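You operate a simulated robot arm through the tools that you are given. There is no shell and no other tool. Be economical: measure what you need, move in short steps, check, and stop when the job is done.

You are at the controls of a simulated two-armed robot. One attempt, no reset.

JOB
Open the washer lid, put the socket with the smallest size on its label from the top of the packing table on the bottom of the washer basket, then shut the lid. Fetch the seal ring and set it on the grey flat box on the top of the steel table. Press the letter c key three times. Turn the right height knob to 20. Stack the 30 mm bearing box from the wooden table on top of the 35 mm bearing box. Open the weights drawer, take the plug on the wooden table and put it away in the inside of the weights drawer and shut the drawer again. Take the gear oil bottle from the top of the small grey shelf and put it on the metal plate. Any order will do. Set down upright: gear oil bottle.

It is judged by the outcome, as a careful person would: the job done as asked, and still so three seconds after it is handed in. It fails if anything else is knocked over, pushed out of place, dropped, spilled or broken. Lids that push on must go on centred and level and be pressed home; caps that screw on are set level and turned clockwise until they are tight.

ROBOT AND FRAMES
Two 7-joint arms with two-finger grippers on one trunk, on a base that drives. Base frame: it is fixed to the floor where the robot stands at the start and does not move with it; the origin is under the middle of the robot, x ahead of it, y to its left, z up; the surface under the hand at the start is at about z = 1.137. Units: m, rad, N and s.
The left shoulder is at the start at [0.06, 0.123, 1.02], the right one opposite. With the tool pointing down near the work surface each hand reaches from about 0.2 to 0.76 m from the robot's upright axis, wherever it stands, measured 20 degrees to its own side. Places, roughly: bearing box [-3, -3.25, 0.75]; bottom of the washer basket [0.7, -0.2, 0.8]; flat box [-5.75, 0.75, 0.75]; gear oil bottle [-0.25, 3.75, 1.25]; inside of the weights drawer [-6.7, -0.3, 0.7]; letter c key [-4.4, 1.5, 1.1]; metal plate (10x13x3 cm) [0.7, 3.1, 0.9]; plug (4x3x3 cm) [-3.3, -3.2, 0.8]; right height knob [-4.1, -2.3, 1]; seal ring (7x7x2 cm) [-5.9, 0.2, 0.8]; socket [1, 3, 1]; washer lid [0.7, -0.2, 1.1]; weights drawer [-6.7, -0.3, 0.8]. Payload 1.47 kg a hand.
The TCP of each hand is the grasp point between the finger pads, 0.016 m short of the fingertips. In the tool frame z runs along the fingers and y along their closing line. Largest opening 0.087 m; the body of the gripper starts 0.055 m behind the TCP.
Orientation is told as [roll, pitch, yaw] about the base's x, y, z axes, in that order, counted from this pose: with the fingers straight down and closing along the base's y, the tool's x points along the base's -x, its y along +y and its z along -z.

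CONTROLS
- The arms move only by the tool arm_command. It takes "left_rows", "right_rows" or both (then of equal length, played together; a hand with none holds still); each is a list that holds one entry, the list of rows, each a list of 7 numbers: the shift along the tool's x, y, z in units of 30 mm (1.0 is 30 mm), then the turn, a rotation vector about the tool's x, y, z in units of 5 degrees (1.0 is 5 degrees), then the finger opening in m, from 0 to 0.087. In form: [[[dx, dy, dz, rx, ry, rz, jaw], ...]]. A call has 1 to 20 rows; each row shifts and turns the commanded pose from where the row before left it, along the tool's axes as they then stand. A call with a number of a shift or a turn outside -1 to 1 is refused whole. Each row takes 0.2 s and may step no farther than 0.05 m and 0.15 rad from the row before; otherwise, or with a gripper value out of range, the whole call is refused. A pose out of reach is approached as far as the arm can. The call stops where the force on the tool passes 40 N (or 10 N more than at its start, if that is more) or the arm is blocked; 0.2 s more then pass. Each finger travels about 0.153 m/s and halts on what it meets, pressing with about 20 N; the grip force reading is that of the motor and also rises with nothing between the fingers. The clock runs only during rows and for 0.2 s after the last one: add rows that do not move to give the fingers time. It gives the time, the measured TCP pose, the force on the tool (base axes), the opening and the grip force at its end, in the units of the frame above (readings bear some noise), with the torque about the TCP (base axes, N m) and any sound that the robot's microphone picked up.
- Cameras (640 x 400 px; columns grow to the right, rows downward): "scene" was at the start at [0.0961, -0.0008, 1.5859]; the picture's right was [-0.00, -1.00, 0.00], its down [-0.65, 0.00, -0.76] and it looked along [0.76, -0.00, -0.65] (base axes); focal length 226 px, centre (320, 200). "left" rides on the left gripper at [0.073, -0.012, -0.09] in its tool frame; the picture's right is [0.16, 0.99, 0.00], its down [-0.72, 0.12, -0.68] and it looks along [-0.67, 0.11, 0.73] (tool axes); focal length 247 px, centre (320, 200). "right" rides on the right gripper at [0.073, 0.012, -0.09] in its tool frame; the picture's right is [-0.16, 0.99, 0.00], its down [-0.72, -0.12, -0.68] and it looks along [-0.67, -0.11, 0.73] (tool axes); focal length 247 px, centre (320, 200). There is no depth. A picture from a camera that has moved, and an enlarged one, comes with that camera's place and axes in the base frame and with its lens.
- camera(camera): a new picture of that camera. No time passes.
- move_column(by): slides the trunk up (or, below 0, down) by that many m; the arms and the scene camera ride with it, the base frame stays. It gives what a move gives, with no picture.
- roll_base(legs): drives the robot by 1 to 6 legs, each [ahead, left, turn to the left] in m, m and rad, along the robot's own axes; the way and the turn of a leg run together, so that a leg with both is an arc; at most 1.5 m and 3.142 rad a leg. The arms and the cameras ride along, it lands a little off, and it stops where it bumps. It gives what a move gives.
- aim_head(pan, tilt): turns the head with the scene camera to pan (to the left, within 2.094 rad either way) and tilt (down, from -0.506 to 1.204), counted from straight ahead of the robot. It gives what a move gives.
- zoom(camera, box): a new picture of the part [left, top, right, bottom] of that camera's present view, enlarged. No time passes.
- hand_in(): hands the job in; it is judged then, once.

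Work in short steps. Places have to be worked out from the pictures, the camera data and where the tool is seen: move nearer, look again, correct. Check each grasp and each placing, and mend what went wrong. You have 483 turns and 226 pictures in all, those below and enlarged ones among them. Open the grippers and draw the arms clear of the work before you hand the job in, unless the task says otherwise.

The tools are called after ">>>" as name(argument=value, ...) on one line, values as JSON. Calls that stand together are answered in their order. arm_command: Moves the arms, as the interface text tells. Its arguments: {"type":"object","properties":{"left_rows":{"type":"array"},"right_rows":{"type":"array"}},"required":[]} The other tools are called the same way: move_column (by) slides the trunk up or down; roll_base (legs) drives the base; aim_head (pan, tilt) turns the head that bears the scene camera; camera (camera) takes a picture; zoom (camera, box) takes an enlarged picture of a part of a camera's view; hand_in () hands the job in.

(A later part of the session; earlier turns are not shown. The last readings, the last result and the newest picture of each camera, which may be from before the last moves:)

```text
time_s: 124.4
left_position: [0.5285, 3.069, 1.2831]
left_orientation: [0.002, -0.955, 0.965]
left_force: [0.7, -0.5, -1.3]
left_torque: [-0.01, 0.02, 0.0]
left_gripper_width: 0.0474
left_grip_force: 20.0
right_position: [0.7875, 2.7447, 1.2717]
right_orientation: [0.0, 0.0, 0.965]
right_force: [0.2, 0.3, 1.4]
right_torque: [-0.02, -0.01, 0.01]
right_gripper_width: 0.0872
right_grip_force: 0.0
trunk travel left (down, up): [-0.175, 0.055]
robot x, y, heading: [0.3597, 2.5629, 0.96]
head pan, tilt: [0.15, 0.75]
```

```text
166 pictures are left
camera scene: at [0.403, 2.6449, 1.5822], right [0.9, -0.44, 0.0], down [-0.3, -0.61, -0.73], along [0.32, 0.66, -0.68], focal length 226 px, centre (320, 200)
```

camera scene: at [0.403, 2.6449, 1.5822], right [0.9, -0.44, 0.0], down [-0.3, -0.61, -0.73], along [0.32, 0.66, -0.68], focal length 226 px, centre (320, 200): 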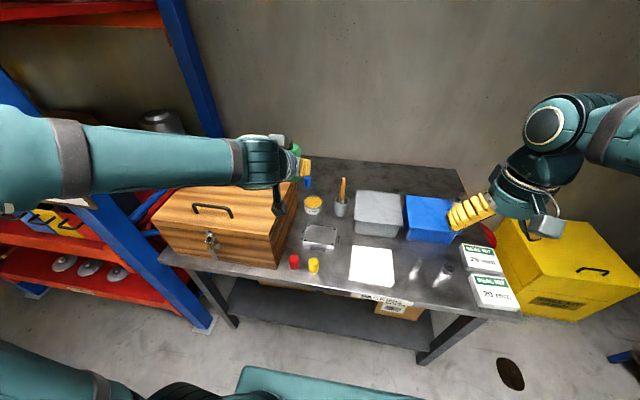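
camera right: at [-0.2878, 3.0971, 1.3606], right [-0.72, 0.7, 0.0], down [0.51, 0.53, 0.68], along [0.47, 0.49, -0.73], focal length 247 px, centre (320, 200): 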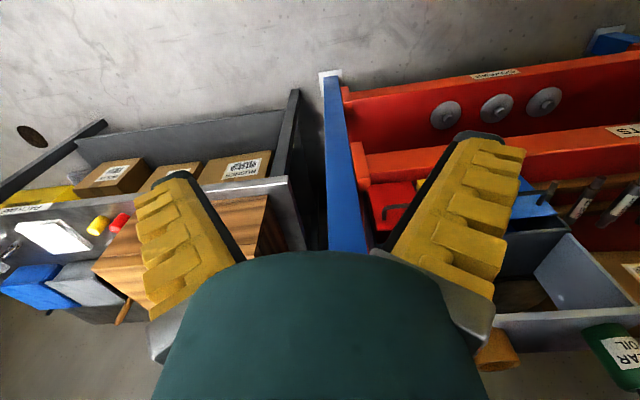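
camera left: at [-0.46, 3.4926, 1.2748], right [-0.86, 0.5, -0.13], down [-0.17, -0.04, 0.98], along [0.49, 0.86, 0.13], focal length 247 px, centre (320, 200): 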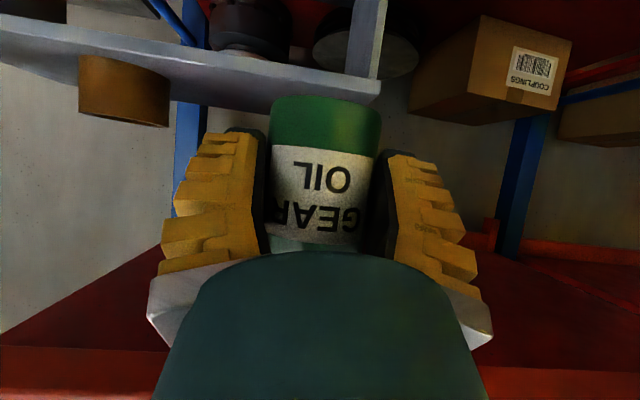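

Plate centre ≈ (0.653, 3.158), top z ≈0.85. I shift the base 0.1 m right for elbow clearance from the toolbox, then recheck.

>>> roll_base(legs=[[0.0, -0.1, -0.02]])

>>> camera(camera="left")

>>> zoom(camera="scene", box=[180, 150, 420, 300])

```text
time_s: 125.9
left_position: [0.6199, 3.0081, 1.2845]
left_orientation: [0.0, -0.955, 0.944]
left_force: [0.4, 0.4, -1.1]
left_torque: [-0.01, 0.03, 0.03]
left_gripper_width: 0.0471
left_grip_force: 19.9
right_position: [0.8722, 2.6804, 1.2707]
right_orientation: [0.001, 0.001, 0.944]
right_force: [0.7, 0.8, -0.5]
right_torque: [0.0, -0.02, 0.01]
right_gripper_width: 0.0869
right_grip_force: 0.0
trunk travel left (down, up): [-0.175, 0.055]
robot x, y, heading: [0.4371, 2.5082, 0.949]
head pan, tilt: [0.15, 0.75]
```

```text
165 pictures are left
camera left: at [0.5624, 2.9082, 1.2745], right [-0.85, 0.5, -0.13], down [-0.17, -0.04, 0.98], along [0.49, 0.86, 0.12], focal length 247 px, centre (320, 200)
```

left: 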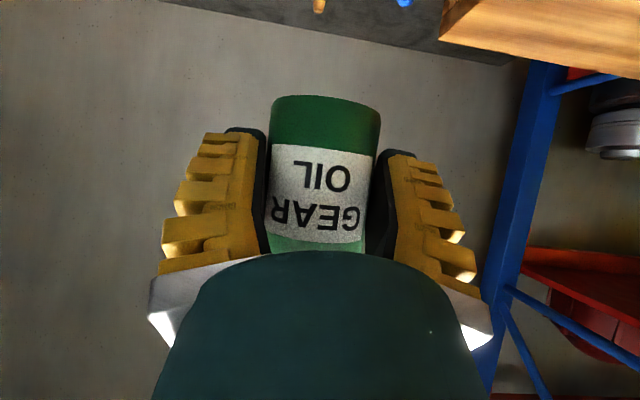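

```text
2.67 times, centred on (300, 225) of scene
camera zoom: at [0.4857, 2.5868, 1.5821], right [0.89, -0.46, 0.0], down [-0.31, -0.61, -0.73], along [0.34, 0.65, -0.68], focal length 602 px, centre (373, 133)
```

zoom: 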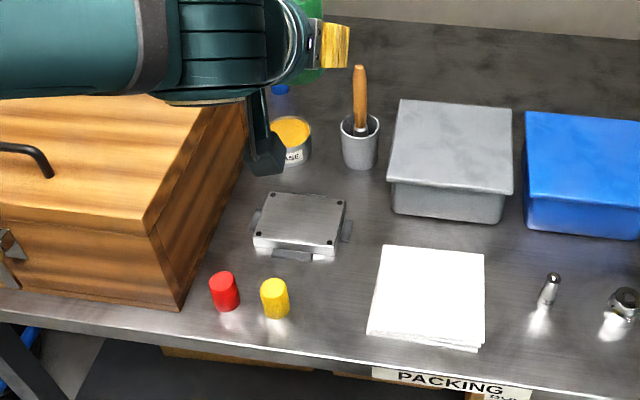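

The hand camera hangs low and would pass close to the yellow cap, so I yaw the held bottle 30° left (about the vertical) to swing the camera clear, and check.

>>> arm_command(left_rows=[[[0, 0, 0, -0.816, 0, -0.577, 0.02], [0, 0, 0, -0.816, 0, -0.577, 0.02], [0, 0, 0, -0.816, 0, -0.577, 0.02], [0, 0, 0, -0.816, 0, -0.577, 0.02], [0, 0, 0, -0.816, 0, -0.577, 0.02], [0, 0, 0, -0.816, 0, -0.577, 0.02], [0, 0, 0, 0, 0, 0, 0.02]]])

```text
time_s: 127.5
left_position: [0.6195, 3.0091, 1.2845]
left_orientation: [0.0, -0.954, 1.47]
left_force: [0.8, -0.4, -1.4]
left_torque: [-0.01, -0.02, 0.03]
left_gripper_width: 0.0471
left_grip_force: 20.0
right_position: [0.871, 2.6803, 1.2715]
right_orientation: [0.0, 0.001, 0.944]
right_force: [0.0, -0.3, 0.9]
right_torque: [0.01, 0.0, -0.03]
right_gripper_width: 0.087
right_grip_force: 0.1
trunk travel left (down, up): [-0.175, 0.055]
robot x, y, heading: [0.4428, 2.5061, 0.945]
head pan, tilt: [0.15, 0.75]
```

Yaw is fine. I move the bottle horizontally over the plate and descend to about 7 cm above it.

>>> arm_command(left_rows=[[[-0.567, -0.133, 0.8, 0, 0, 0, 0.02], [-0.567, -0.133, 0.8, 0, 0, 0, 0.02], [-0.567, -0.133, 0.8, 0, 0, 0, 0.02], [-0.567, -0.133, 0.8, 0, 0, 0, 0.02], [-0.567, -0.133, 0.8, 0, 0, 0, 0.02], [0.776, 0, 0.549, 0, 0, 0, 0.02], [0.776, 0, 0.549, 0, 0, 0, 0.02], [0.776, 0, 0.549, 0, 0, 0, 0.02], [0.776, 0, 0.549, 0, 0, 0, 0.02], [0.776, 0, 0.549, 0, 0, 0, 0.02], [0.776, 0, 0.549, 0, 0, 0, 0.02], [0.776, 0, 0.549, 0, 0, 0, 0.02], [0.776, 0, 0.549, 0, 0, 0, 0.02], [0.776, 0, 0.549, 0, 0, 0, 0.02], [0, 0, 0, 0, 0, 0, 0.02]]])

>>> zoom(camera="scene", box=[180, 150, 420, 300])

>>> camera(camera="left")

```text
time_s: 130.7
left_position: [0.6549, 3.1537, 1.0275]
left_orientation: [-0.001, -0.956, 1.468]
left_force: [-0.5, -0.7, -0.9]
left_torque: [-0.01, 0.02, -0.02]
left_gripper_width: 0.0468
left_grip_force: 20.2
right_position: [0.8707, 2.6791, 1.2717]
right_orientation: [0.001, 0.001, 0.944]
right_force: [-0.2, -0.9, -0.2]
right_torque: [-0.03, 0.01, -0.02]
right_gripper_width: 0.087
right_grip_force: 0.0
trunk travel left (down, up): [-0.175, 0.055]
robot x, y, heading: [0.442, 2.5108, 0.944]
head pan, tilt: [0.15, 0.75]
```

```text
2.67 times, centred on (300, 225) of scene
camera zoom: at [0.4852, 2.5865, 1.5822], right [0.89, -0.46, 0.0], down [-0.31, -0.61, -0.73], along [0.34, 0.65, -0.68], focal length 602 px, centre (373, 133)
```

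zoom: 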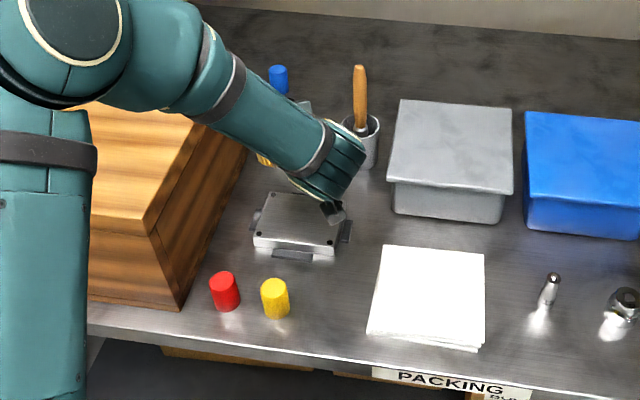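

```text
162 pictures are left
camera left: at [0.6553, 3.0377, 1.0185], right [-0.99, 0.01, -0.13], down [-0.13, -0.13, 0.98], along [-0.01, 0.99, 0.13], focal length 247 px, centre (320, 200)
```

left: 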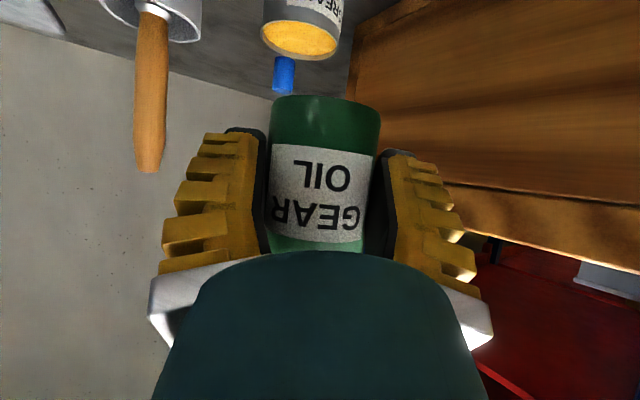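

Position matches the plate. I lower to ~2 cm above and check.

>>> arm_command(left_rows=[[[0.776, 0, 0.549, 0, 0, 0, 0.02], [0.776, 0, 0.549, 0, 0, 0, 0.02], [0.776, 0, 0.549, 0, 0, 0, 0.02], [0, 0, 0, 0, 0, 0, 0.02]]])

>>> zoom(camera="scene", box=[220, 190, 380, 290])

>>> camera(camera="left")

>>> camera(camera="right")

```text
time_s: 131.7
left_position: [0.6541, 3.1532, 0.9412]
left_orientation: [0.0, -0.956, 1.467]
left_force: [-0.7, 0.2, -1.3]
left_torque: [-0.02, 0.0, -0.02]
left_gripper_width: 0.0467
left_grip_force: 20.4
right_position: [0.8713, 2.6799, 1.2708]
right_orientation: [0.0, -0.001, 0.944]
right_force: [-0.6, -1.1, 0.5]
right_torque: [-0.01, 0.03, 0.0]
right_gripper_width: 0.0872
right_grip_force: 0.0
trunk travel left (down, up): [-0.175, 0.055]
robot x, y, heading: [0.4394, 2.5051, 0.942]
head pan, tilt: [0.15, 0.75]
```

```text
4.00 times, centred on (300, 240) of scene
camera zoom: at [0.4852, 2.5865, 1.5822], right [0.89, -0.46, 0.0], down [-0.31, -0.61, -0.73], along [0.34, 0.65, -0.68], focal length 903 px, centre (400, 40)
```

zoom: 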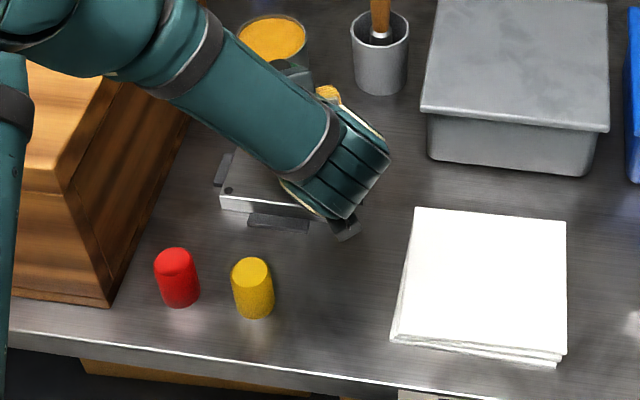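

```text
160 pictures are left
camera left: at [0.6541, 3.0372, 0.9324], right [-0.99, 0.01, -0.13], down [-0.13, -0.12, 0.98], along [-0.01, 0.99, 0.13], focal length 247 px, centre (320, 200)
```

left: 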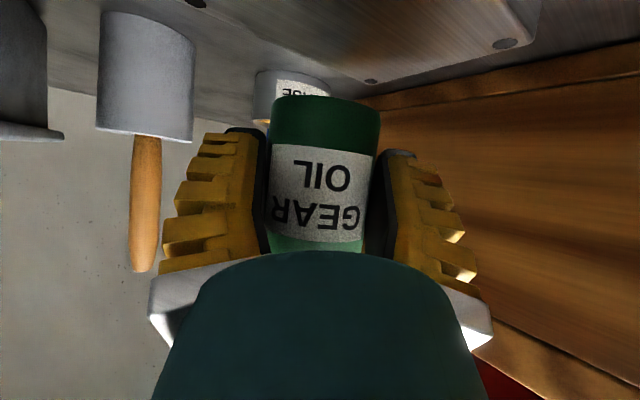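

```text
159 pictures are left
camera right: at [0.8195, 2.6275, 1.3607], right [-0.71, 0.71, 0.0], down [0.52, 0.52, 0.68], along [0.48, 0.48, -0.73], focal length 247 px, centre (320, 200)
```

right: 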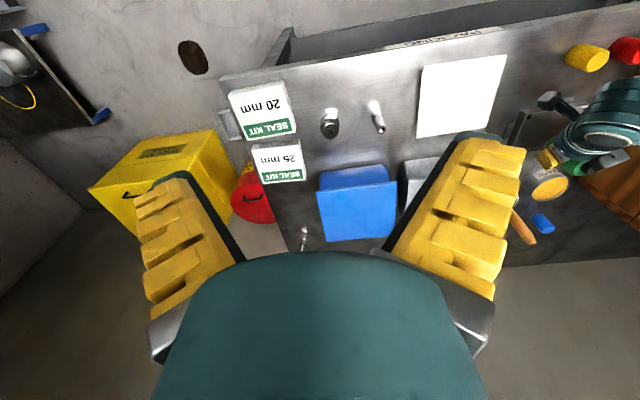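

Retriangulating with plate bolts: plate top is z≈0.878 and its centre is ≈ (0.654, 3.141), so I lift slightly, shift 1.8 cm back, then lower gently.

>>> arm_command(left_rows=[[[-0.4, 0, -0.29, 0, 0, 0, 0.02], [0.35, 0, -0.49, 0, 0, 0, 0.02], [0, 0, 0, 0, 0, 0, 0.02]]])

>>> camera(camera="left")

>>> arm_command(left_rows=[[[0.272, 0, 0.192, 0, 0, 0, 0.02], [0.272, 0, 0.192, 0, 0, 0, 0.02], [0, 0, 0, 0, 0, 0, 0.02]]])

```text
time_s: 132.5
left_position: [0.6534, 3.1346, 0.956]
left_orientation: [0.0, -0.956, 1.469]
left_force: [0.3, -0.6, -1.5]
left_torque: [-0.03, 0.02, 0.0]
left_gripper_width: 0.0466
left_grip_force: 19.6
right_position: [0.8717, 2.68, 1.2709]
right_orientation: [0.001, 0.002, 0.943]
right_force: [-0.6, -0.1, -0.1]
right_torque: [0.03, 0.0, -0.01]
right_gripper_width: 0.0869
right_grip_force: 0.1
trunk travel left (down, up): [-0.175, 0.055]
robot x, y, heading: [0.438, 2.5035, 0.942]
head pan, tilt: [0.15, 0.75]
```

```text
158 pictures are left
camera left: at [0.6529, 3.019, 0.9467], right [-0.99, 0.01, -0.13], down [-0.13, -0.12, 0.98], along [-0.01, 0.99, 0.12], focal length 247 px, centre (320, 200)
```

left: 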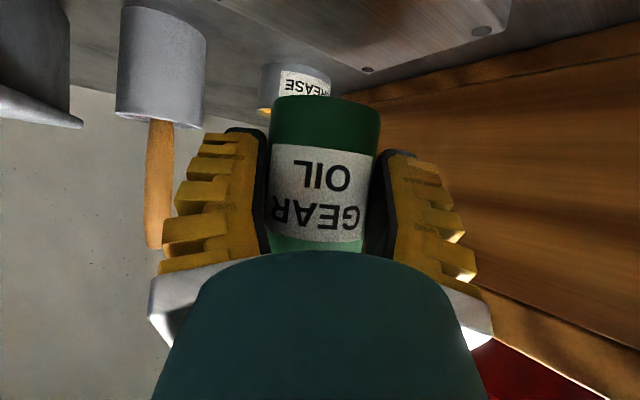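

```text
time_s: 133.3
left_position: [0.653, 3.1359, 0.9339]
left_orientation: [0.002, -0.954, 1.468]
left_force: [-0.3, 1.0, -1.2]
left_torque: [-0.03, 0.02, -0.02]
left_gripper_width: 0.0468
left_grip_force: 19.8
right_position: [0.8701, 2.6787, 1.2706]
right_orientation: [-0.001, 0.001, 0.945]
right_force: [-0.4, 0.0, 0.4]
right_torque: [-0.01, -0.02, 0.02]
right_gripper_width: 0.0869
right_grip_force: 0.1
trunk travel left (down, up): [-0.175, 0.055]
robot x, y, heading: [0.44, 2.5041, 0.946]
head pan, tilt: [0.15, 0.75]
```

Still free at z 0.934. Lower by 5 mm increments.

>>> arm_command(left_rows=[[[0.13, 0, 0.095, 0, 0, 0, 0.02], [0, 0, 0, 0, 0, 0, 0.02]]])

>>> arm_command(left_rows=[[[0.13, 0, 0.095, 0, 0, 0, 0.02], [0, 0, 0, 0, 0, 0, 0.02]]])

>>> camera(camera="left")

```text
time_s: 133.9
left_position: [0.6525, 3.1365, 0.9304]
left_orientation: [0.0, -0.954, 1.468]
left_force: [-0.6, 0.4, -1.8]
left_torque: [-0.02, -0.01, -0.03]
left_gripper_width: 0.0463
left_grip_force: 19.8
right_position: [0.8716, 2.6801, 1.2713]
right_orientation: [0.002, 0.003, 0.945]
right_force: [-0.9, -0.7, 0.6]
right_torque: [-0.03, 0.0, 0.01]
right_gripper_width: 0.0871
right_grip_force: 0.1
trunk travel left (down, up): [-0.175, 0.055]
robot x, y, heading: [0.4406, 2.508, 0.95]
head pan, tilt: [0.15, 0.75]
```

```text
time_s: 134.5
left_position: [0.6529, 3.1351, 0.9263]
left_orientation: [0.001, -0.954, 1.467]
left_force: [-0.2, -0.2, -2.4]
left_torque: [0.02, 0.04, 0.02]
left_gripper_width: 0.0467
left_grip_force: 19.6
right_position: [0.8713, 2.6788, 1.2709]
right_orientation: [0.001, 0.001, 0.944]
right_force: [0.1, -0.1, -0.1]
right_torque: [0.01, 0.01, 0.01]
right_gripper_width: 0.0874
right_grip_force: 0.1
trunk travel left (down, up): [-0.175, 0.055]
robot x, y, heading: [0.441, 2.5067, 0.941]
head pan, tilt: [0.15, 0.75]
```

```text
157 pictures are left
camera left: at [0.6527, 3.0194, 0.9166], right [-0.99, 0.01, -0.13], down [-0.13, -0.12, 0.98], along [-0.01, 0.99, 0.12], focal length 247 px, centre (320, 200)
```

left: 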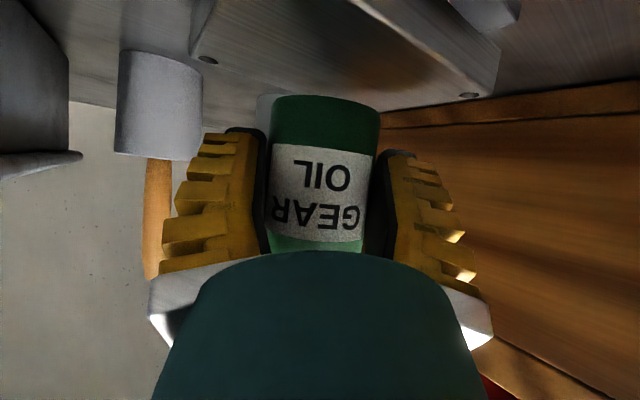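

Geometry confirms plate centre (0.655, 3.142) right under the bottle. Continue lowering until contact.

>>> arm_command(left_rows=[[[0.13, 0, 0.095, 0, 0, 0, 0.02], [0, 0, 0, 0, 0, 0, 0.02]]])

>>> arm_command(left_rows=[[[0.13, 0, 0.095, 0, 0, 0, 0.02], [0, 0, 0, 0, 0, 0, 0.02]]])

>>> camera(camera="left")

```text
time_s: 135.1
left_position: [0.6534, 3.1354, 0.9201]
left_orientation: [0.0, -0.955, 1.469]
left_force: [-0.4, 0.3, -2.0]
left_torque: [-0.04, 0.0, 0.03]
left_gripper_width: 0.0464
left_grip_force: 19.6
right_position: [0.8723, 2.6794, 1.2697]
right_orientation: [0.0, 0.0, 0.945]
right_force: [-0.5, 0.5, -0.7]
right_torque: [0.03, 0.03, 0.02]
right_gripper_width: 0.087
right_grip_force: 0.2
trunk travel left (down, up): [-0.175, 0.055]
robot x, y, heading: [0.4432, 2.5084, 0.945]
head pan, tilt: [0.15, 0.75]
```

```text
time_s: 135.7
left_position: [0.6541, 3.135, 0.9154]
left_orientation: [0.001, -0.953, 1.469]
left_force: [0.1, -0.3, -2.2]
left_torque: [0.0, -0.03, -0.02]
left_gripper_width: 0.0464
left_grip_force: 19.2
right_position: [0.8716, 2.6794, 1.2713]
right_orientation: [0.001, 0.001, 0.943]
right_force: [-0.6, 0.1, 0.5]
right_torque: [-0.01, 0.01, 0.0]
right_gripper_width: 0.0873
right_grip_force: 0.0
trunk travel left (down, up): [-0.175, 0.055]
robot x, y, heading: [0.444, 2.5098, 0.945]
head pan, tilt: [0.15, 0.75]
```

```text
156 pictures are left
camera left: at [0.6533, 3.0191, 0.9069], right [-0.99, 0.01, -0.13], down [-0.13, -0.12, 0.98], along [-0.01, 0.99, 0.12], focal length 247 px, centre (320, 200)
```

left: 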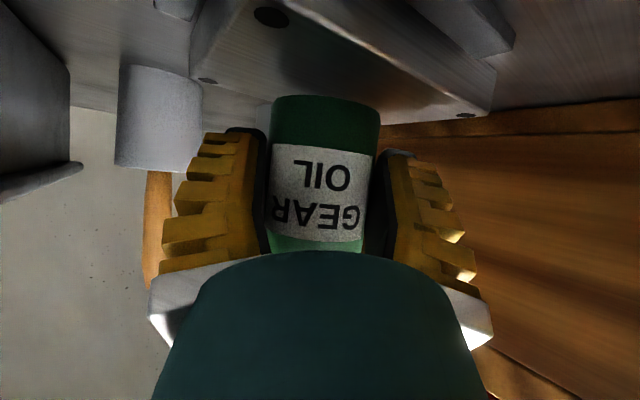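

Plate top is ≈0.869, centre ≈ (0.650, 3.153). I nudge 8 mm forward and keep lowering.

>>> arm_command(left_rows=[[[-0.15, 0, 0.22, 0, 0, 0, 0.02], [0, 0, 0, 0, 0, 0, 0.02], [0.13, 0, 0.095, 0, 0, 0, 0.02], [0, 0, 0, 0, 0, 0, 0.02]]])

>>> arm_command(left_rows=[[[0.13, 0, 0.095, 0, 0, 0, 0.02], [0, 0, 0, 0, 0, 0, 0.02]]])

```text
time_s: 136.7
left_position: [0.6539, 3.143, 0.911]
left_orientation: [-0.001, -0.954, 1.468]
left_force: [0.1, 0.1, -2.4]
left_torque: [-0.02, 0.0, -0.01]
left_gripper_width: 0.0464
left_grip_force: 20.5
right_position: [0.8711, 2.6792, 1.2705]
right_orientation: [0.002, -0.001, 0.944]
right_force: [0.3, -0.2, 0.5]
right_torque: [0.01, 0.0, 0.0]
right_gripper_width: 0.0867
right_grip_force: 0.1
trunk travel left (down, up): [-0.175, 0.055]
robot x, y, heading: [0.4394, 2.506, 0.946]
head pan, tilt: [0.15, 0.75]
```

```text
time_s: 137.3
left_position: [0.6549, 3.1453, 0.9075]
left_orientation: [0.001, -0.958, 1.468]
left_force: [0.1, 2.2, 8.4]
left_torque: [-0.04, -0.01, -0.03]
left_gripper_width: 0.0476
left_grip_force: 20.0
right_position: [0.8718, 2.6789, 1.2721]
right_orientation: [0.0, 0.0, 0.944]
right_force: [-0.7, -0.1, 0.9]
right_torque: [0.02, 0.0, 0.03]
right_gripper_width: 0.087
right_grip_force: 0.1
trunk travel left (down, up): [-0.175, 0.055]
robot x, y, heading: [0.4417, 2.506, 0.944]
head pan, tilt: [0.15, 0.75]
```

Contact (8 N up). I open the fingers and retreat along the tool axis.

>>> arm_command(left_rows=[[[0, 0, 0, 0, 0, 0, 0.05], [0, 0, 0, 0, 0, 0, 0.07], [0, 0, 0, 0, 0, 0, 0.08], [0, 0, 0, 0, 0, 0, 0.08], [0, 0, -0.7, 0, 0, 0, 0.08], [0, 0, -1, 0, 0, 0, 0.08], [0, 0, -1, 0, 0, 0, 0.08], [0, 0, -1, 0, 0, 0, 0.08], [0, 0, -1, 0, 0, 0, 0.08]]])

>>> camera(camera="left")

>>> zoom(camera="scene", box=[180, 150, 420, 300])

```text
time_s: 139.3
left_position: [0.6403, 3.0273, 0.9893]
left_orientation: [0.002, -0.953, 1.469]
left_force: [-0.1, 0.5, 0.6]
left_torque: [0.02, 0.0, 0.02]
left_gripper_width: 0.0818
left_grip_force: 0.7
right_position: [0.8716, 2.6801, 1.2706]
right_orientation: [0.0, 0.0, 0.945]
right_force: [-0.5, -0.2, 0.1]
right_torque: [0.05, -0.03, -0.01]
right_gripper_width: 0.087
right_grip_force: 0.0
trunk travel left (down, up): [-0.175, 0.055]
robot x, y, heading: [0.4373, 2.5047, 0.941]
head pan, tilt: [0.15, 0.75]
```

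```text
155 pictures are left
camera left: at [0.6398, 2.9108, 0.9795], right [-0.99, 0.01, -0.13], down [-0.13, -0.13, 0.98], along [-0.01, 0.99, 0.13], focal length 247 px, centre (320, 200)
```

left: 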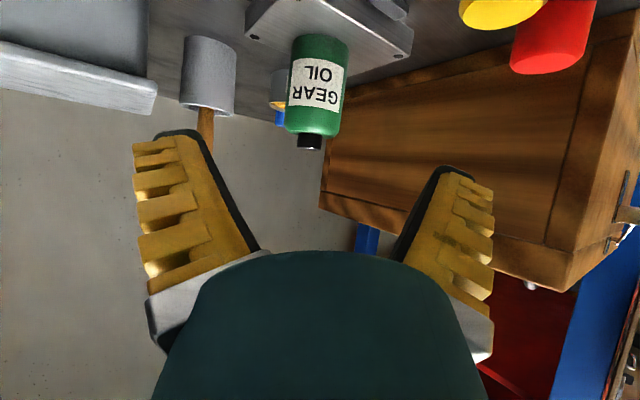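

```text
2.67 times, centred on (300, 225) of scene
camera zoom: at [0.4852, 2.5861, 1.5822], right [0.89, -0.46, 0.0], down [-0.31, -0.61, -0.73], along [0.34, 0.65, -0.68], focal length 602 px, centre (373, 133)
```

zoom: 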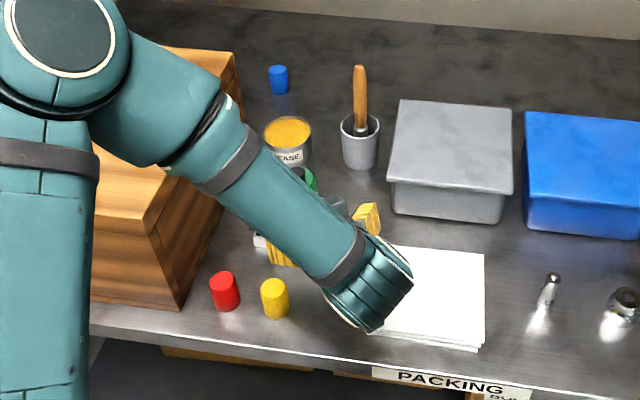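

Bottle stands upright on the plate. I raise the left hand straight up, then restore its pointing-down pose.

>>> arm_command(left_rows=[[[-0.816, 0, -0.577, 0, 0, 0, 0.08], [-0.816, 0, -0.577, 0, 0, 0, 0.08], [-0.816, 0, -0.577, 0, 0, 0, 0.08], [-0.816, 0, -0.577, 0, 0, 0, 0.08], [-0.816, 0, -0.577, 0, 0, 0, 0.08], [-0.816, 0, -0.577, 0, 0, 0, 0.08], [-0.816, 0, -0.577, 0, 0, 0, 0.08], [-0.816, 0, -0.577, 0, 0, 0, 0.08], [-0.816, 0, -0.577, 0, 0, 0, 0.08], [-0.816, 0, -0.577, 0, 0, 0, 0.08], [-0.816, 0, -0.577, 0, 0, 0, 0.08]]])

>>> arm_command(left_rows=[[[0, 0, 0, 0.816, 0, 0.577, 0.087], [0, 0, 0, 0.816, 0, 0.577, 0.087], [0, 0, 0, 0.816, 0, 0.577, 0.087], [0, 0, 0, 0.816, 0, 0.577, 0.087], [0, 0, 0, 0.816, 0, 0.577, 0.087], [0, 0, 0, 0.816, 0, 0.577, 0.087], [0, 0, 0, 0, 1, 0, 0.087], [0, 0, 0, 0, 1, 0, 0.087], [0, 0, 0, 0, 1, 0, 0.087], [0, 0, 0, 0, 1, 0, 0.087], [0, 0, 0, 0, 1, 0, 0.087], [0, 0, 0, 0, 1, 0, 0.087], [0, 0, 0, 0, 1, 0, 0.087], [0, 0, 0, 0, 1, 0, 0.087], [0, 0, 0, 0, 1, 0, 0.087], [0, 0, 0, 0, 1, 0, 0.087], [0, 0, 0, 0, 1, 0, 0.087]]])

>>> camera(camera="scene")

```text
time_s: 141.7
left_position: [0.642, 3.0281, 1.3189]
left_orientation: [0.0, -0.955, 1.467]
left_force: [-0.4, -0.1, 0.9]
left_torque: [0.02, -0.01, 0.01]
left_gripper_width: 0.0818
left_grip_force: 0.8
right_position: [0.8721, 2.6794, 1.2706]
right_orientation: [0.001, 0.0, 0.942]
right_force: [-1.0, -0.8, 1.0]
right_torque: [0.01, 0.02, 0.0]
right_gripper_width: 0.087
right_grip_force: 0.2
trunk travel left (down, up): [-0.175, 0.055]
robot x, y, heading: [0.4398, 2.5071, 0.942]
head pan, tilt: [0.15, 0.75]
```

```text
time_s: 145.3
left_position: [0.6423, 3.0305, 1.3177]
left_orientation: [0.0, 0.007, 0.944]
left_force: [0.2, -0.4, 0.3]
left_torque: [-0.02, 0.01, 0.01]
left_gripper_width: 0.087
left_grip_force: 0.0
right_position: [0.8726, 2.6792, 1.2705]
right_orientation: [0.0, 0.002, 0.945]
right_force: [-0.1, -0.5, -0.3]
right_torque: [0.0, -0.02, 0.0]
right_gripper_width: 0.087
right_grip_force: 0.2
trunk travel left (down, up): [-0.175, 0.055]
robot x, y, heading: [0.4385, 2.5063, 0.947]
head pan, tilt: [0.15, 0.75]
```

```text
153 pictures are left
camera scene: at [0.4857, 2.5874, 1.5821], right [0.89, -0.46, 0.0], down [-0.31, -0.61, -0.73], along [0.34, 0.65, -0.68], focal length 226 px, centre (320, 200)
```

scene: 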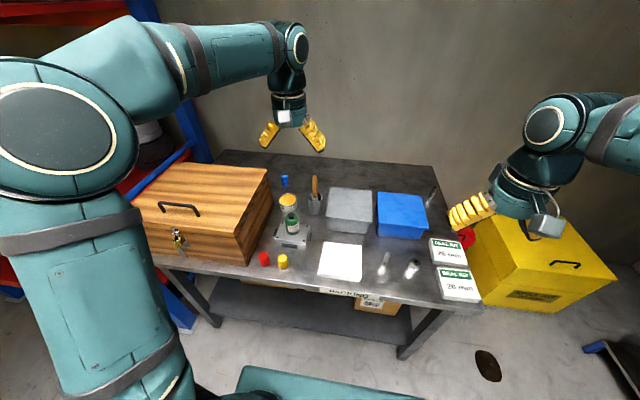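

Bottle done. Now socket 11 with the right hand: approach above it and look from the hand camera.

>>> arm_command(right_rows=[[[-0.6, 0.6, 0.8, 0, 0, 0, 0.087], [-0.6, 0.6, 0.8, 0, 0, 0, 0.087], [-0.6, 0.6, 0.8, 0, 0, 0, 0.087], [-0.6, 0.6, 0.8, 0, 0, 0, 0.087], [-0.6, 0.6, 0.8, 0, 0, 0, 0.087], [0, 0, 1, 0, 0, 0, 0.06], [0, 0, 0, 0, 0, 0, 0.06]]])

>>> camera(camera="right")

```text
time_s: 146.9
left_position: [0.642, 3.0289, 1.3175]
left_orientation: [0.0, 0.007, 0.942]
left_force: [0.2, 0.0, -0.7]
left_torque: [0.0, 0.0, -0.03]
left_gripper_width: 0.087
left_grip_force: 0.0
right_position: [0.851, 2.8058, 1.1212]
right_orientation: [0.0, 0.001, 0.943]
right_force: [-0.4, 0.6, 0.5]
right_torque: [-0.02, 0.01, 0.02]
right_gripper_width: 0.0643
right_grip_force: 2.8
trunk travel left (down, up): [-0.175, 0.055]
robot x, y, heading: [0.4354, 2.5028, 0.942]
head pan, tilt: [0.15, 0.75]
```

```text
152 pictures are left
camera right: at [0.7981, 2.7548, 1.2118], right [-0.71, 0.71, 0.0], down [0.52, 0.52, 0.68], along [0.48, 0.48, -0.73], focal length 247 px, centre (320, 200)
```

right: 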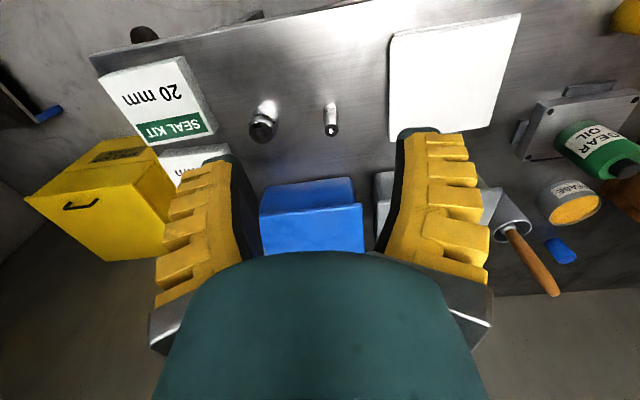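

Socket 11 base at ≈ (0.892, 2.866, 0.85). I move above it and down to z 0.95.

>>> arm_command(right_rows=[[[-0.8, 0.02, 0, 0, 0, 0, 0.06], [-0.8, 0.02, 0, 0, 0, 0, 0.06], [-0.8, 0.02, 0, 0, 0, 0, 0.06], [0, 0, 1, 0, 0, 0, 0.06], [0, 0, 1, 0, 0, 0, 0.06], [0, 0, 1, 0, 0, 0, 0.06], [0, 0, 0.8, 0, 0, 0, 0.06], [0, 0, 0, 0, 0, 0, 0.06]]])

>>> camera(camera="right")

>>> zoom(camera="scene", box=[340, 220, 460, 295])

```text
time_s: 148.7
left_position: [0.6419, 3.0295, 1.3192]
left_orientation: [-0.001, 0.007, 0.943]
left_force: [-0.4, -0.2, 0.2]
left_torque: [-0.01, 0.03, 0.01]
left_gripper_width: 0.087
left_grip_force: 0.1
right_position: [0.8921, 2.8665, 1.0059]
right_orientation: [-0.001, 0.0, 0.945]
right_force: [-0.5, 0.1, -0.1]
right_torque: [-0.02, 0.01, 0.02]
right_gripper_width: 0.0647
right_grip_force: 2.9
trunk travel left (down, up): [-0.175, 0.055]
robot x, y, heading: [0.4375, 2.5072, 0.944]
head pan, tilt: [0.15, 0.75]
```

```text
151 pictures are left
camera right: at [0.8404, 2.814, 1.0962], right [-0.71, 0.71, 0.0], down [0.52, 0.52, 0.68], along [0.48, 0.48, -0.73], focal length 247 px, centre (320, 200)
```

right: 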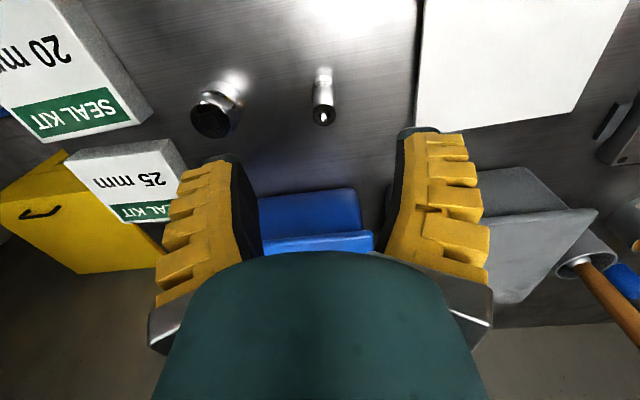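

```text
5.33 times, centred on (400, 258) of scene
camera zoom: at [0.4851, 2.5867, 1.5822], right [0.89, -0.46, 0.0], down [-0.31, -0.61, -0.73], along [0.34, 0.65, -0.68], focal length 1204 px, centre (-107, -107)
```

zoom: 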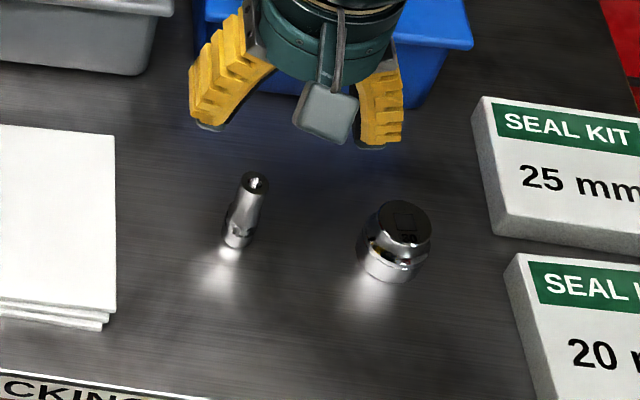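

Aligned within the opening. I descend to z≈0.905 and close.

>>> arm_command(right_rows=[[[0, 0, 0.85, 0, 0, 0, 0.06], [0, 0, 0.85, 0, 0, 0, 0.06], [0, 0, 0.85, 0, 0, 0, 0.06], [0, 0, 0.8, 0, 0, 0, 0.06], [0, 0, 0, 0, 0, 0, 0.06]]])

>>> camera(camera="right")

>>> zoom(camera="scene", box=[340, 220, 460, 295])

```text
time_s: 149.9
left_position: [0.6423, 3.0287, 1.3178]
left_orientation: [0.001, 0.007, 0.945]
left_force: [-0.1, 0.2, -0.6]
left_torque: [0.01, 0.02, -0.01]
left_gripper_width: 0.0867
left_grip_force: 0.1
right_position: [0.8928, 2.8647, 0.9076]
right_orientation: [0.0, 0.0, 0.944]
right_force: [-0.6, -0.1, 0.5]
right_torque: [0.01, -0.01, -0.02]
right_gripper_width: 0.0644
right_grip_force: 3.1
trunk travel left (down, up): [-0.175, 0.055]
robot x, y, heading: [0.4389, 2.5045, 0.944]
head pan, tilt: [0.15, 0.75]
```

```text
149 pictures are left
camera right: at [0.8413, 2.8134, 0.9967], right [-0.71, 0.71, 0.0], down [0.52, 0.52, 0.68], along [0.48, 0.48, -0.73], focal length 247 px, centre (320, 200)
```

right: 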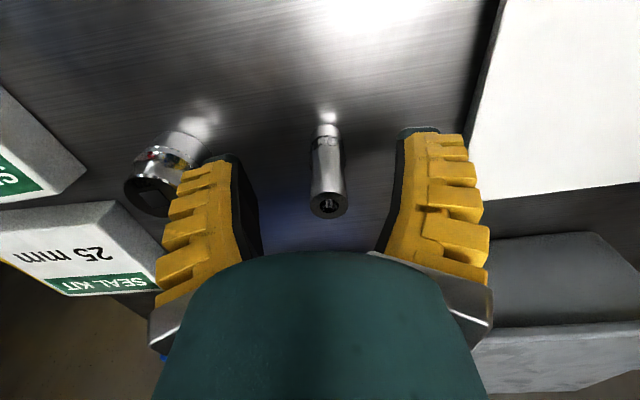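

```text
5.33 times, centred on (400, 258) of scene
camera zoom: at [0.485, 2.5867, 1.5822], right [0.89, -0.46, 0.0], down [-0.31, -0.61, -0.73], along [0.34, 0.65, -0.68], focal length 1204 px, centre (-107, -107)
```

zoom: 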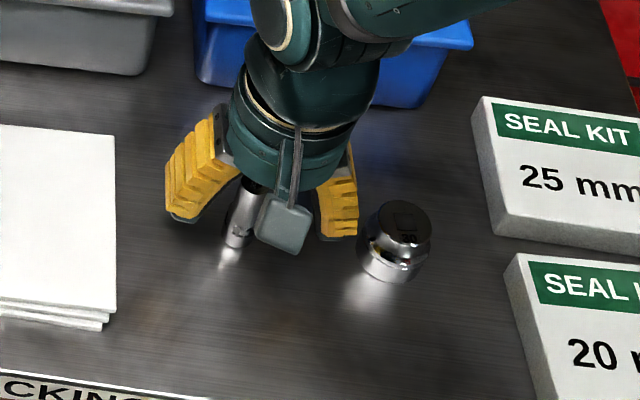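

Socket is centred between the pads. Lower 1.2 cm more and close.

>>> arm_command(right_rows=[[[0, 0, 0.4, 0, 0, 0, 0.06], [0, 0, 0, 0, 0, 0, 0.03], [0, 0, 0, 0, 0, 0, 0.01], [0, 0, 0, 0, 0, 0, 0.0], [0, 0, 0, 0, 0, 0, 0.0]]])

>>> arm_command(right_rows=[[[0, 0, -1, 0, 0, 0, 0.0], [0, 0, -1, 0, 0, 0, 0.0], [0, 0, -1, 0, 0, 0, 0.0], [0, 0, -1, 0, 0, 0, 0.0]]])

>>> camera(camera="right")

```text
time_s: 151.1
left_position: [0.6418, 3.0301, 1.3177]
left_orientation: [-0.002, 0.005, 0.943]
left_force: [0.6, -0.2, -0.9]
left_torque: [-0.02, -0.01, -0.01]
left_gripper_width: 0.0871
left_grip_force: 0.0
right_position: [0.8916, 2.8652, 0.8959]
right_orientation: [0.001, -0.002, 0.944]
right_force: [-0.5, 1.1, 6.4]
right_torque: [0.08, -0.01, 0.01]
right_gripper_width: 0.0167
right_grip_force: 20.2
trunk travel left (down, up): [-0.175, 0.055]
robot x, y, heading: [0.4427, 2.5046, 0.949]
head pan, tilt: [0.15, 0.75]
```

```text
time_s: 152.1
left_position: [0.642, 3.0301, 1.3177]
left_orientation: [0.002, 0.005, 0.943]
left_force: [0.7, 0.2, 0.1]
left_torque: [-0.04, 0.0, -0.01]
left_gripper_width: 0.0869
left_grip_force: 0.1
right_position: [0.8918, 2.8634, 1.0148]
right_orientation: [-0.001, 0.0, 0.944]
right_force: [0.1, -0.7, -0.5]
right_torque: [-0.01, 0.03, 0.0]
right_gripper_width: 0.0139
right_grip_force: 19.7
trunk travel left (down, up): [-0.175, 0.055]
robot x, y, heading: [0.439, 2.504, 0.944]
head pan, tilt: [0.15, 0.75]
```

```text
147 pictures are left
camera right: at [0.8405, 2.8119, 1.1045], right [-0.71, 0.71, 0.0], down [0.52, 0.52, 0.68], along [0.48, 0.48, -0.73], focal length 247 px, centre (320, 200)
```

right: 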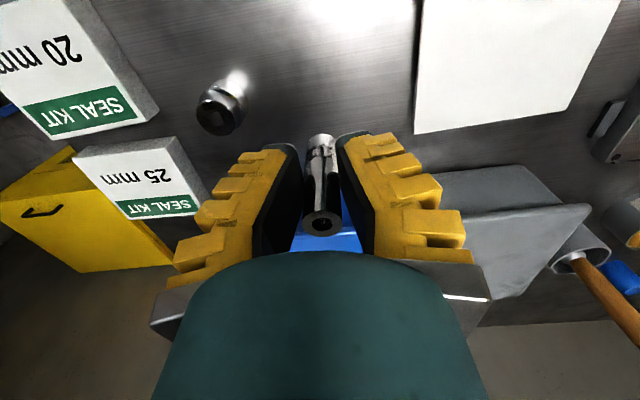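

Socket held. I raise and retract the right hand, then drive back to the washer.

>>> arm_command(right_rows=[[[0, 0, -1, 0, 0, 0, 0.0], [0, 0, -1, 0, 0, 0, 0.0], [0, 0, -1, 0, 0, 0, 0.0], [0, 0, -1, 0, 0, 0, 0.0], [0, 0, -1, 0, 0, 0, 0.0], [0.8, 0, -1, 0, 0, 0, 0.0], [1, 0, -1, 0, 0, 0, 0.0], [1, 0, -1, 0, 0, 0, 0.0], [1, 0, 0, 0, 0, 0, 0.0], [1, 0, 0, 0, 0, 0, 0.0]]])

>>> roll_base(legs=[[-0.25, 0.0, 0.0], [0.0, -0.85, 0.0], [-0.9, 0.0, 0.0], [-0.75, 0.0, 0.0], [0.0, 0.0, -1.578]])

>>> aim_head(pan=0.0, tilt=0.7)

>>> camera(camera="scene")

```text
time_s: 154.3
left_position: [0.6419, 3.0279, 1.318]
left_orientation: [0.002, 0.005, 0.943]
left_force: [-0.9, 0.7, 0.1]
left_torque: [0.03, -0.02, 0.03]
left_gripper_width: 0.0869
left_grip_force: 0.0
right_position: [0.8056, 2.747, 1.2552]
right_orientation: [0.001, 0.0, 0.944]
right_force: [-0.3, -0.8, -0.4]
right_torque: [0.01, -0.03, 0.02]
right_gripper_width: 0.0139
right_grip_force: 20.1
trunk travel left (down, up): [-0.175, 0.055]
robot x, y, heading: [0.437, 2.5052, 0.94]
head pan, tilt: [0.15, 0.75]
```

```text
time_s: 175.5
left_position: [0.5344, 0.2557, 1.3176]
left_orientation: [-0.001, 0.004, -0.596]
left_force: [0.1, 1.2, 0.0]
left_torque: [0.02, -0.02, 0.01]
left_gripper_width: 0.0872
left_grip_force: 0.1
right_position: [0.2584, 0.0837, 1.2546]
right_orientation: [-0.002, 0.001, -0.596]
right_force: [-0.1, 0.5, 0.0]
right_torque: [0.02, 0.03, 0.01]
right_gripper_width: 0.0136
right_grip_force: 20.3
trunk travel left (down, up): [-0.175, 0.055]
robot x, y, heading: [0.0052, 0.4389, -0.597]
head pan, tilt: [0.15, 0.75]
```

```text
time_s: 176.2
left_position: [0.5348, 0.2559, 1.3176]
left_orientation: [0.0, 0.005, -0.595]
left_force: [0.1, 0.4, -0.1]
left_torque: [-0.04, -0.03, -0.01]
left_gripper_width: 0.087
left_grip_force: 0.2
right_position: [0.2577, 0.0825, 1.2536]
right_orientation: [0.0, 0.001, -0.597]
right_force: [0.1, -0.1, -0.8]
right_torque: [0.0, 0.0, 0.0]
right_gripper_width: 0.0134
right_grip_force: 20.4
trunk travel left (down, up): [-0.175, 0.055]
robot x, y, heading: [0.0041, 0.4423, -0.598]
head pan, tilt: [0.0, 0.7]
```

```text
146 pictures are left
camera scene: at [0.0849, 0.3883, 1.5864], right [-0.56, -0.83, 0.0], down [-0.53, 0.36, -0.76], along [0.63, -0.43, -0.64], focal length 226 px, centre (320, 200)
```

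scene: 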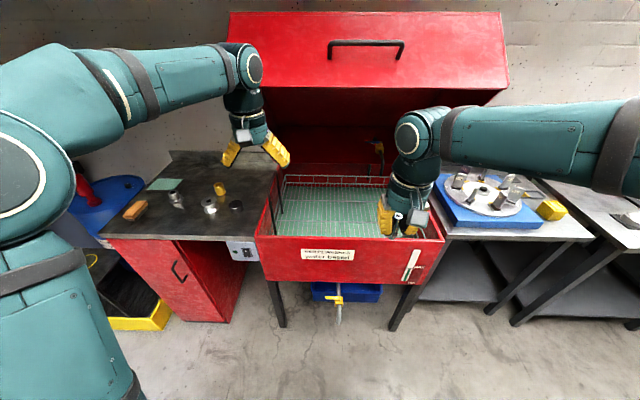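

Facing the washer again. I retract the left hand, then drive closer so the right hand can reach over the basket.

>>> arm_command(left_rows=[[[1, 0, 0, 0, 0, 0, 0.087], [1, 0, 0, 0, 0, 0, 0.087], [1, 0, 0, 0, 0, 0, 0.087], [1, 0, 0, 0, 0, 0, 0.087], [1, 0, 0, 0, 0, 0, 0.087], [1, 0, 0, 0, 0, 0, 0.087], [0.5, 0, 0, 0, 0, 0, 0.087]]])

>>> roll_base(legs=[[0.0, 0.06, -0.037], [0.22, 0.0, 0.0]])

>>> camera(camera="scene")

>>> camera(camera="right")

```text
time_s: 177.8
left_position: [0.373, 0.365, 1.3172]
left_orientation: [0.0, 0.005, -0.594]
left_force: [-0.3, 0.6, -0.8]
left_torque: [-0.03, -0.02, -0.02]
left_gripper_width: 0.0871
left_grip_force: 0.1
right_position: [0.2587, 0.0829, 1.2545]
right_orientation: [-0.001, 0.001, -0.597]
right_force: [0.9, 0.5, -0.6]
right_torque: [-0.01, -0.01, -0.01]
right_gripper_width: 0.0135
right_grip_force: 19.8
trunk travel left (down, up): [-0.175, 0.055]
robot x, y, heading: [0.0024, 0.4433, -0.601]
head pan, tilt: [0.0, 0.7]
```

```text
time_s: 180.2
left_position: [0.5788, 0.2727, 1.3182]
left_orientation: [0.001, 0.005, -0.633]
left_force: [0.8, 0.8, 0.2]
left_torque: [-0.01, 0.04, -0.01]
left_gripper_width: 0.0869
left_grip_force: 0.0
right_position: [0.452, -0.0056, 1.2544]
right_orientation: [0.0, 0.001, -0.636]
right_force: [0.4, 0.1, -0.9]
right_torque: [-0.02, 0.02, -0.01]
right_gripper_width: 0.0132
right_grip_force: 19.6
trunk travel left (down, up): [-0.175, 0.055]
robot x, y, heading: [0.2107, 0.3649, -0.637]
head pan, tilt: [0.0, 0.7]
```

```text
145 pictures are left
camera scene: at [0.2911, 0.3055, 1.5863], right [-0.59, -0.81, 0.0], down [-0.52, 0.38, -0.76], along [0.62, -0.45, -0.64], focal length 226 px, centre (320, 200)
```

scene: 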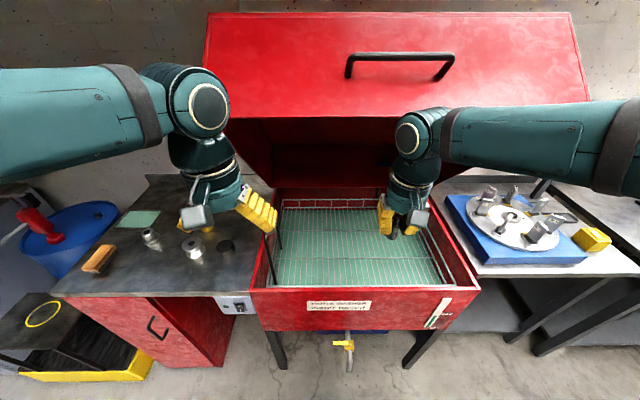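

```text
144 pictures are left
camera right: at [0.4011, 0.047, 1.3442], right [0.71, 0.7, 0.0], down [0.51, -0.52, 0.68], along [0.48, -0.48, -0.73], focal length 247 px, centre (320, 200)
```

right: 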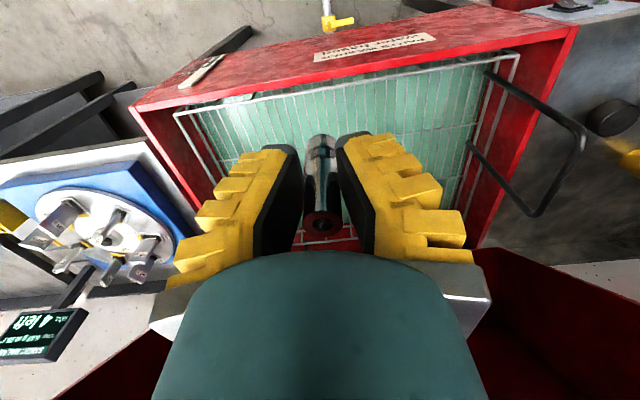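

I lower the hand to z 1.10 (wrist below the lid's rim, socket above the body rim), then move inward over the basket.

>>> arm_command(right_rows=[[[0, 0, 1, 0, 0, 0, 0.0], [0, 0, 1, 0, 0, 0, 0.0], [0, 0, 1, 0, 0, 0, 0.0], [0, 0, 1, 0, 0, 0, 0.0], [0, 0, 0.8, 0, 0, 0, 0.0], [-1, 0, 0, 0, 0, 0, 0.0], [-1, 0, 0, 0, 0, 0, 0.0], [-1, 0, 0, 0, 0, 0, 0.0], [-1, 0, 0, 0, 0, 0, 0.0], [-1, 0, 0, 0, 0, 0, 0.0], [-1, 0, 0, 0, 0, 0, 0.0], [-1, 0, 0, 0, 0, 0, 0.0], [-1, 0, 0, 0, 0, 0, 0.0], [0, 0, 0, 0, 0, 0, 0.0]]])

>>> camera(camera="scene")

>>> camera(camera="right")

```text
time_s: 183.2
left_position: [0.5777, 0.273, 1.3184]
left_orientation: [-0.001, 0.007, -0.633]
left_force: [-0.3, 0.2, 1.2]
left_torque: [0.02, 0.01, 0.04]
left_gripper_width: 0.0868
left_grip_force: 0.1
right_position: [0.6461, -0.1461, 1.1132]
right_orientation: [0.002, 0.0, -0.636]
right_force: [-0.8, 0.1, -1.7]
right_torque: [-0.01, -0.03, -0.02]
right_gripper_width: 0.0133
right_grip_force: 20.3
trunk travel left (down, up): [-0.175, 0.055]
robot x, y, heading: [0.2152, 0.3654, -0.633]
head pan, tilt: [0.0, 0.7]
```

```text
143 pictures are left
camera scene: at [0.2897, 0.3065, 1.5865], right [-0.59, -0.81, 0.0], down [-0.52, 0.38, -0.77], along [0.62, -0.45, -0.64], focal length 226 px, centre (320, 200)
```

scene: 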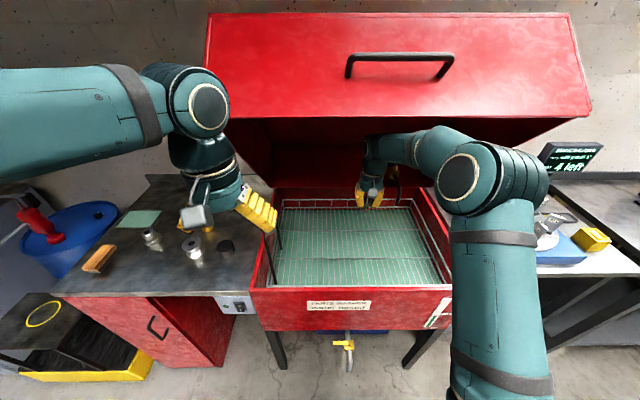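

```text
142 pictures are left
camera right: at [0.5942, -0.0937, 1.2018], right [0.71, 0.7, 0.0], down [0.51, -0.52, 0.68], along [0.48, -0.48, -0.73], focal length 247 px, centre (320, 200)
```

right: 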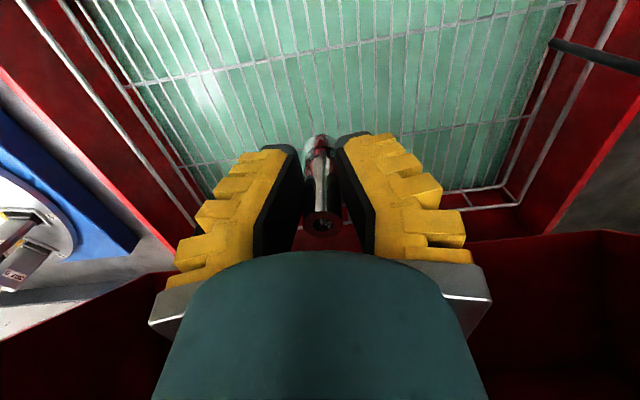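

Over the basket. Descend to z≈0.90 and look.

>>> arm_command(right_rows=[[[0, 0, 1, 0, 0, 0, 0.0], [0, 0, 1, 0, 0, 0, 0.0], [0, 0, 1, 0, 0, 0, 0.0], [0, 0, 1, 0, 0, 0, 0.0], [0, 0, 1, 0, 0, 0, 0.0], [0, 0, 1, 0, 0, 0, 0.0], [0, 0, 0.8, 0, 0, 0, 0.0], [0, 0, 0, 0, 0, 0, 0.0]]])

>>> camera(camera="right")

>>> zoom(camera="scene", box=[260, 110, 500, 310])

```text
time_s: 185.0
left_position: [0.5773, 0.2723, 1.3194]
left_orientation: [-0.001, 0.004, -0.634]
left_force: [0.8, 0.5, 0.0]
left_torque: [0.01, -0.01, 0.05]
left_gripper_width: 0.0872
left_grip_force: 0.2
right_position: [0.6449, -0.1488, 0.9066]
right_orientation: [0.001, -0.001, -0.635]
right_force: [0.4, 0.5, -1.4]
right_torque: [-0.01, -0.01, 0.01]
right_gripper_width: 0.0134
right_grip_force: 19.9
trunk travel left (down, up): [-0.175, 0.055]
robot x, y, heading: [0.2158, 0.3663, -0.634]
head pan, tilt: [0.0, 0.7]
```

```text
141 pictures are left
camera right: at [0.5946, -0.0955, 0.9966], right [0.71, 0.7, 0.0], down [0.51, -0.52, 0.68], along [0.48, -0.48, -0.73], focal length 247 px, centre (320, 200)
```

right: 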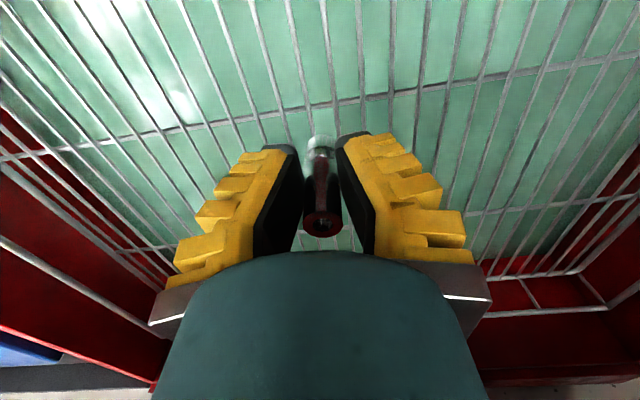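

```text
2.00 times, centred on (380, 210) of scene
camera zoom: at [0.2901, 0.3062, 1.5864], right [-0.59, -0.81, 0.0], down [-0.52, 0.38, -0.77], along [0.62, -0.45, -0.64], focal length 452 px, centre (200, 180)
```

zoom: 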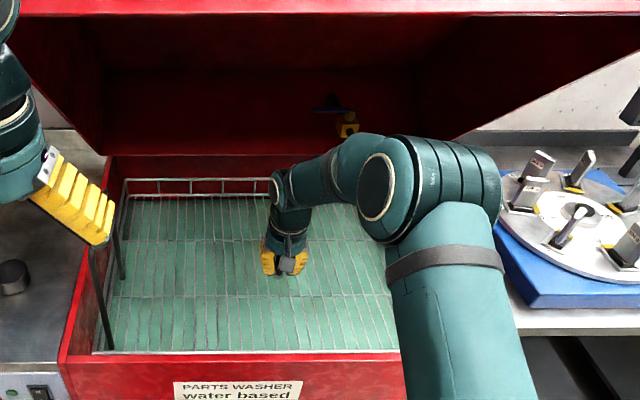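

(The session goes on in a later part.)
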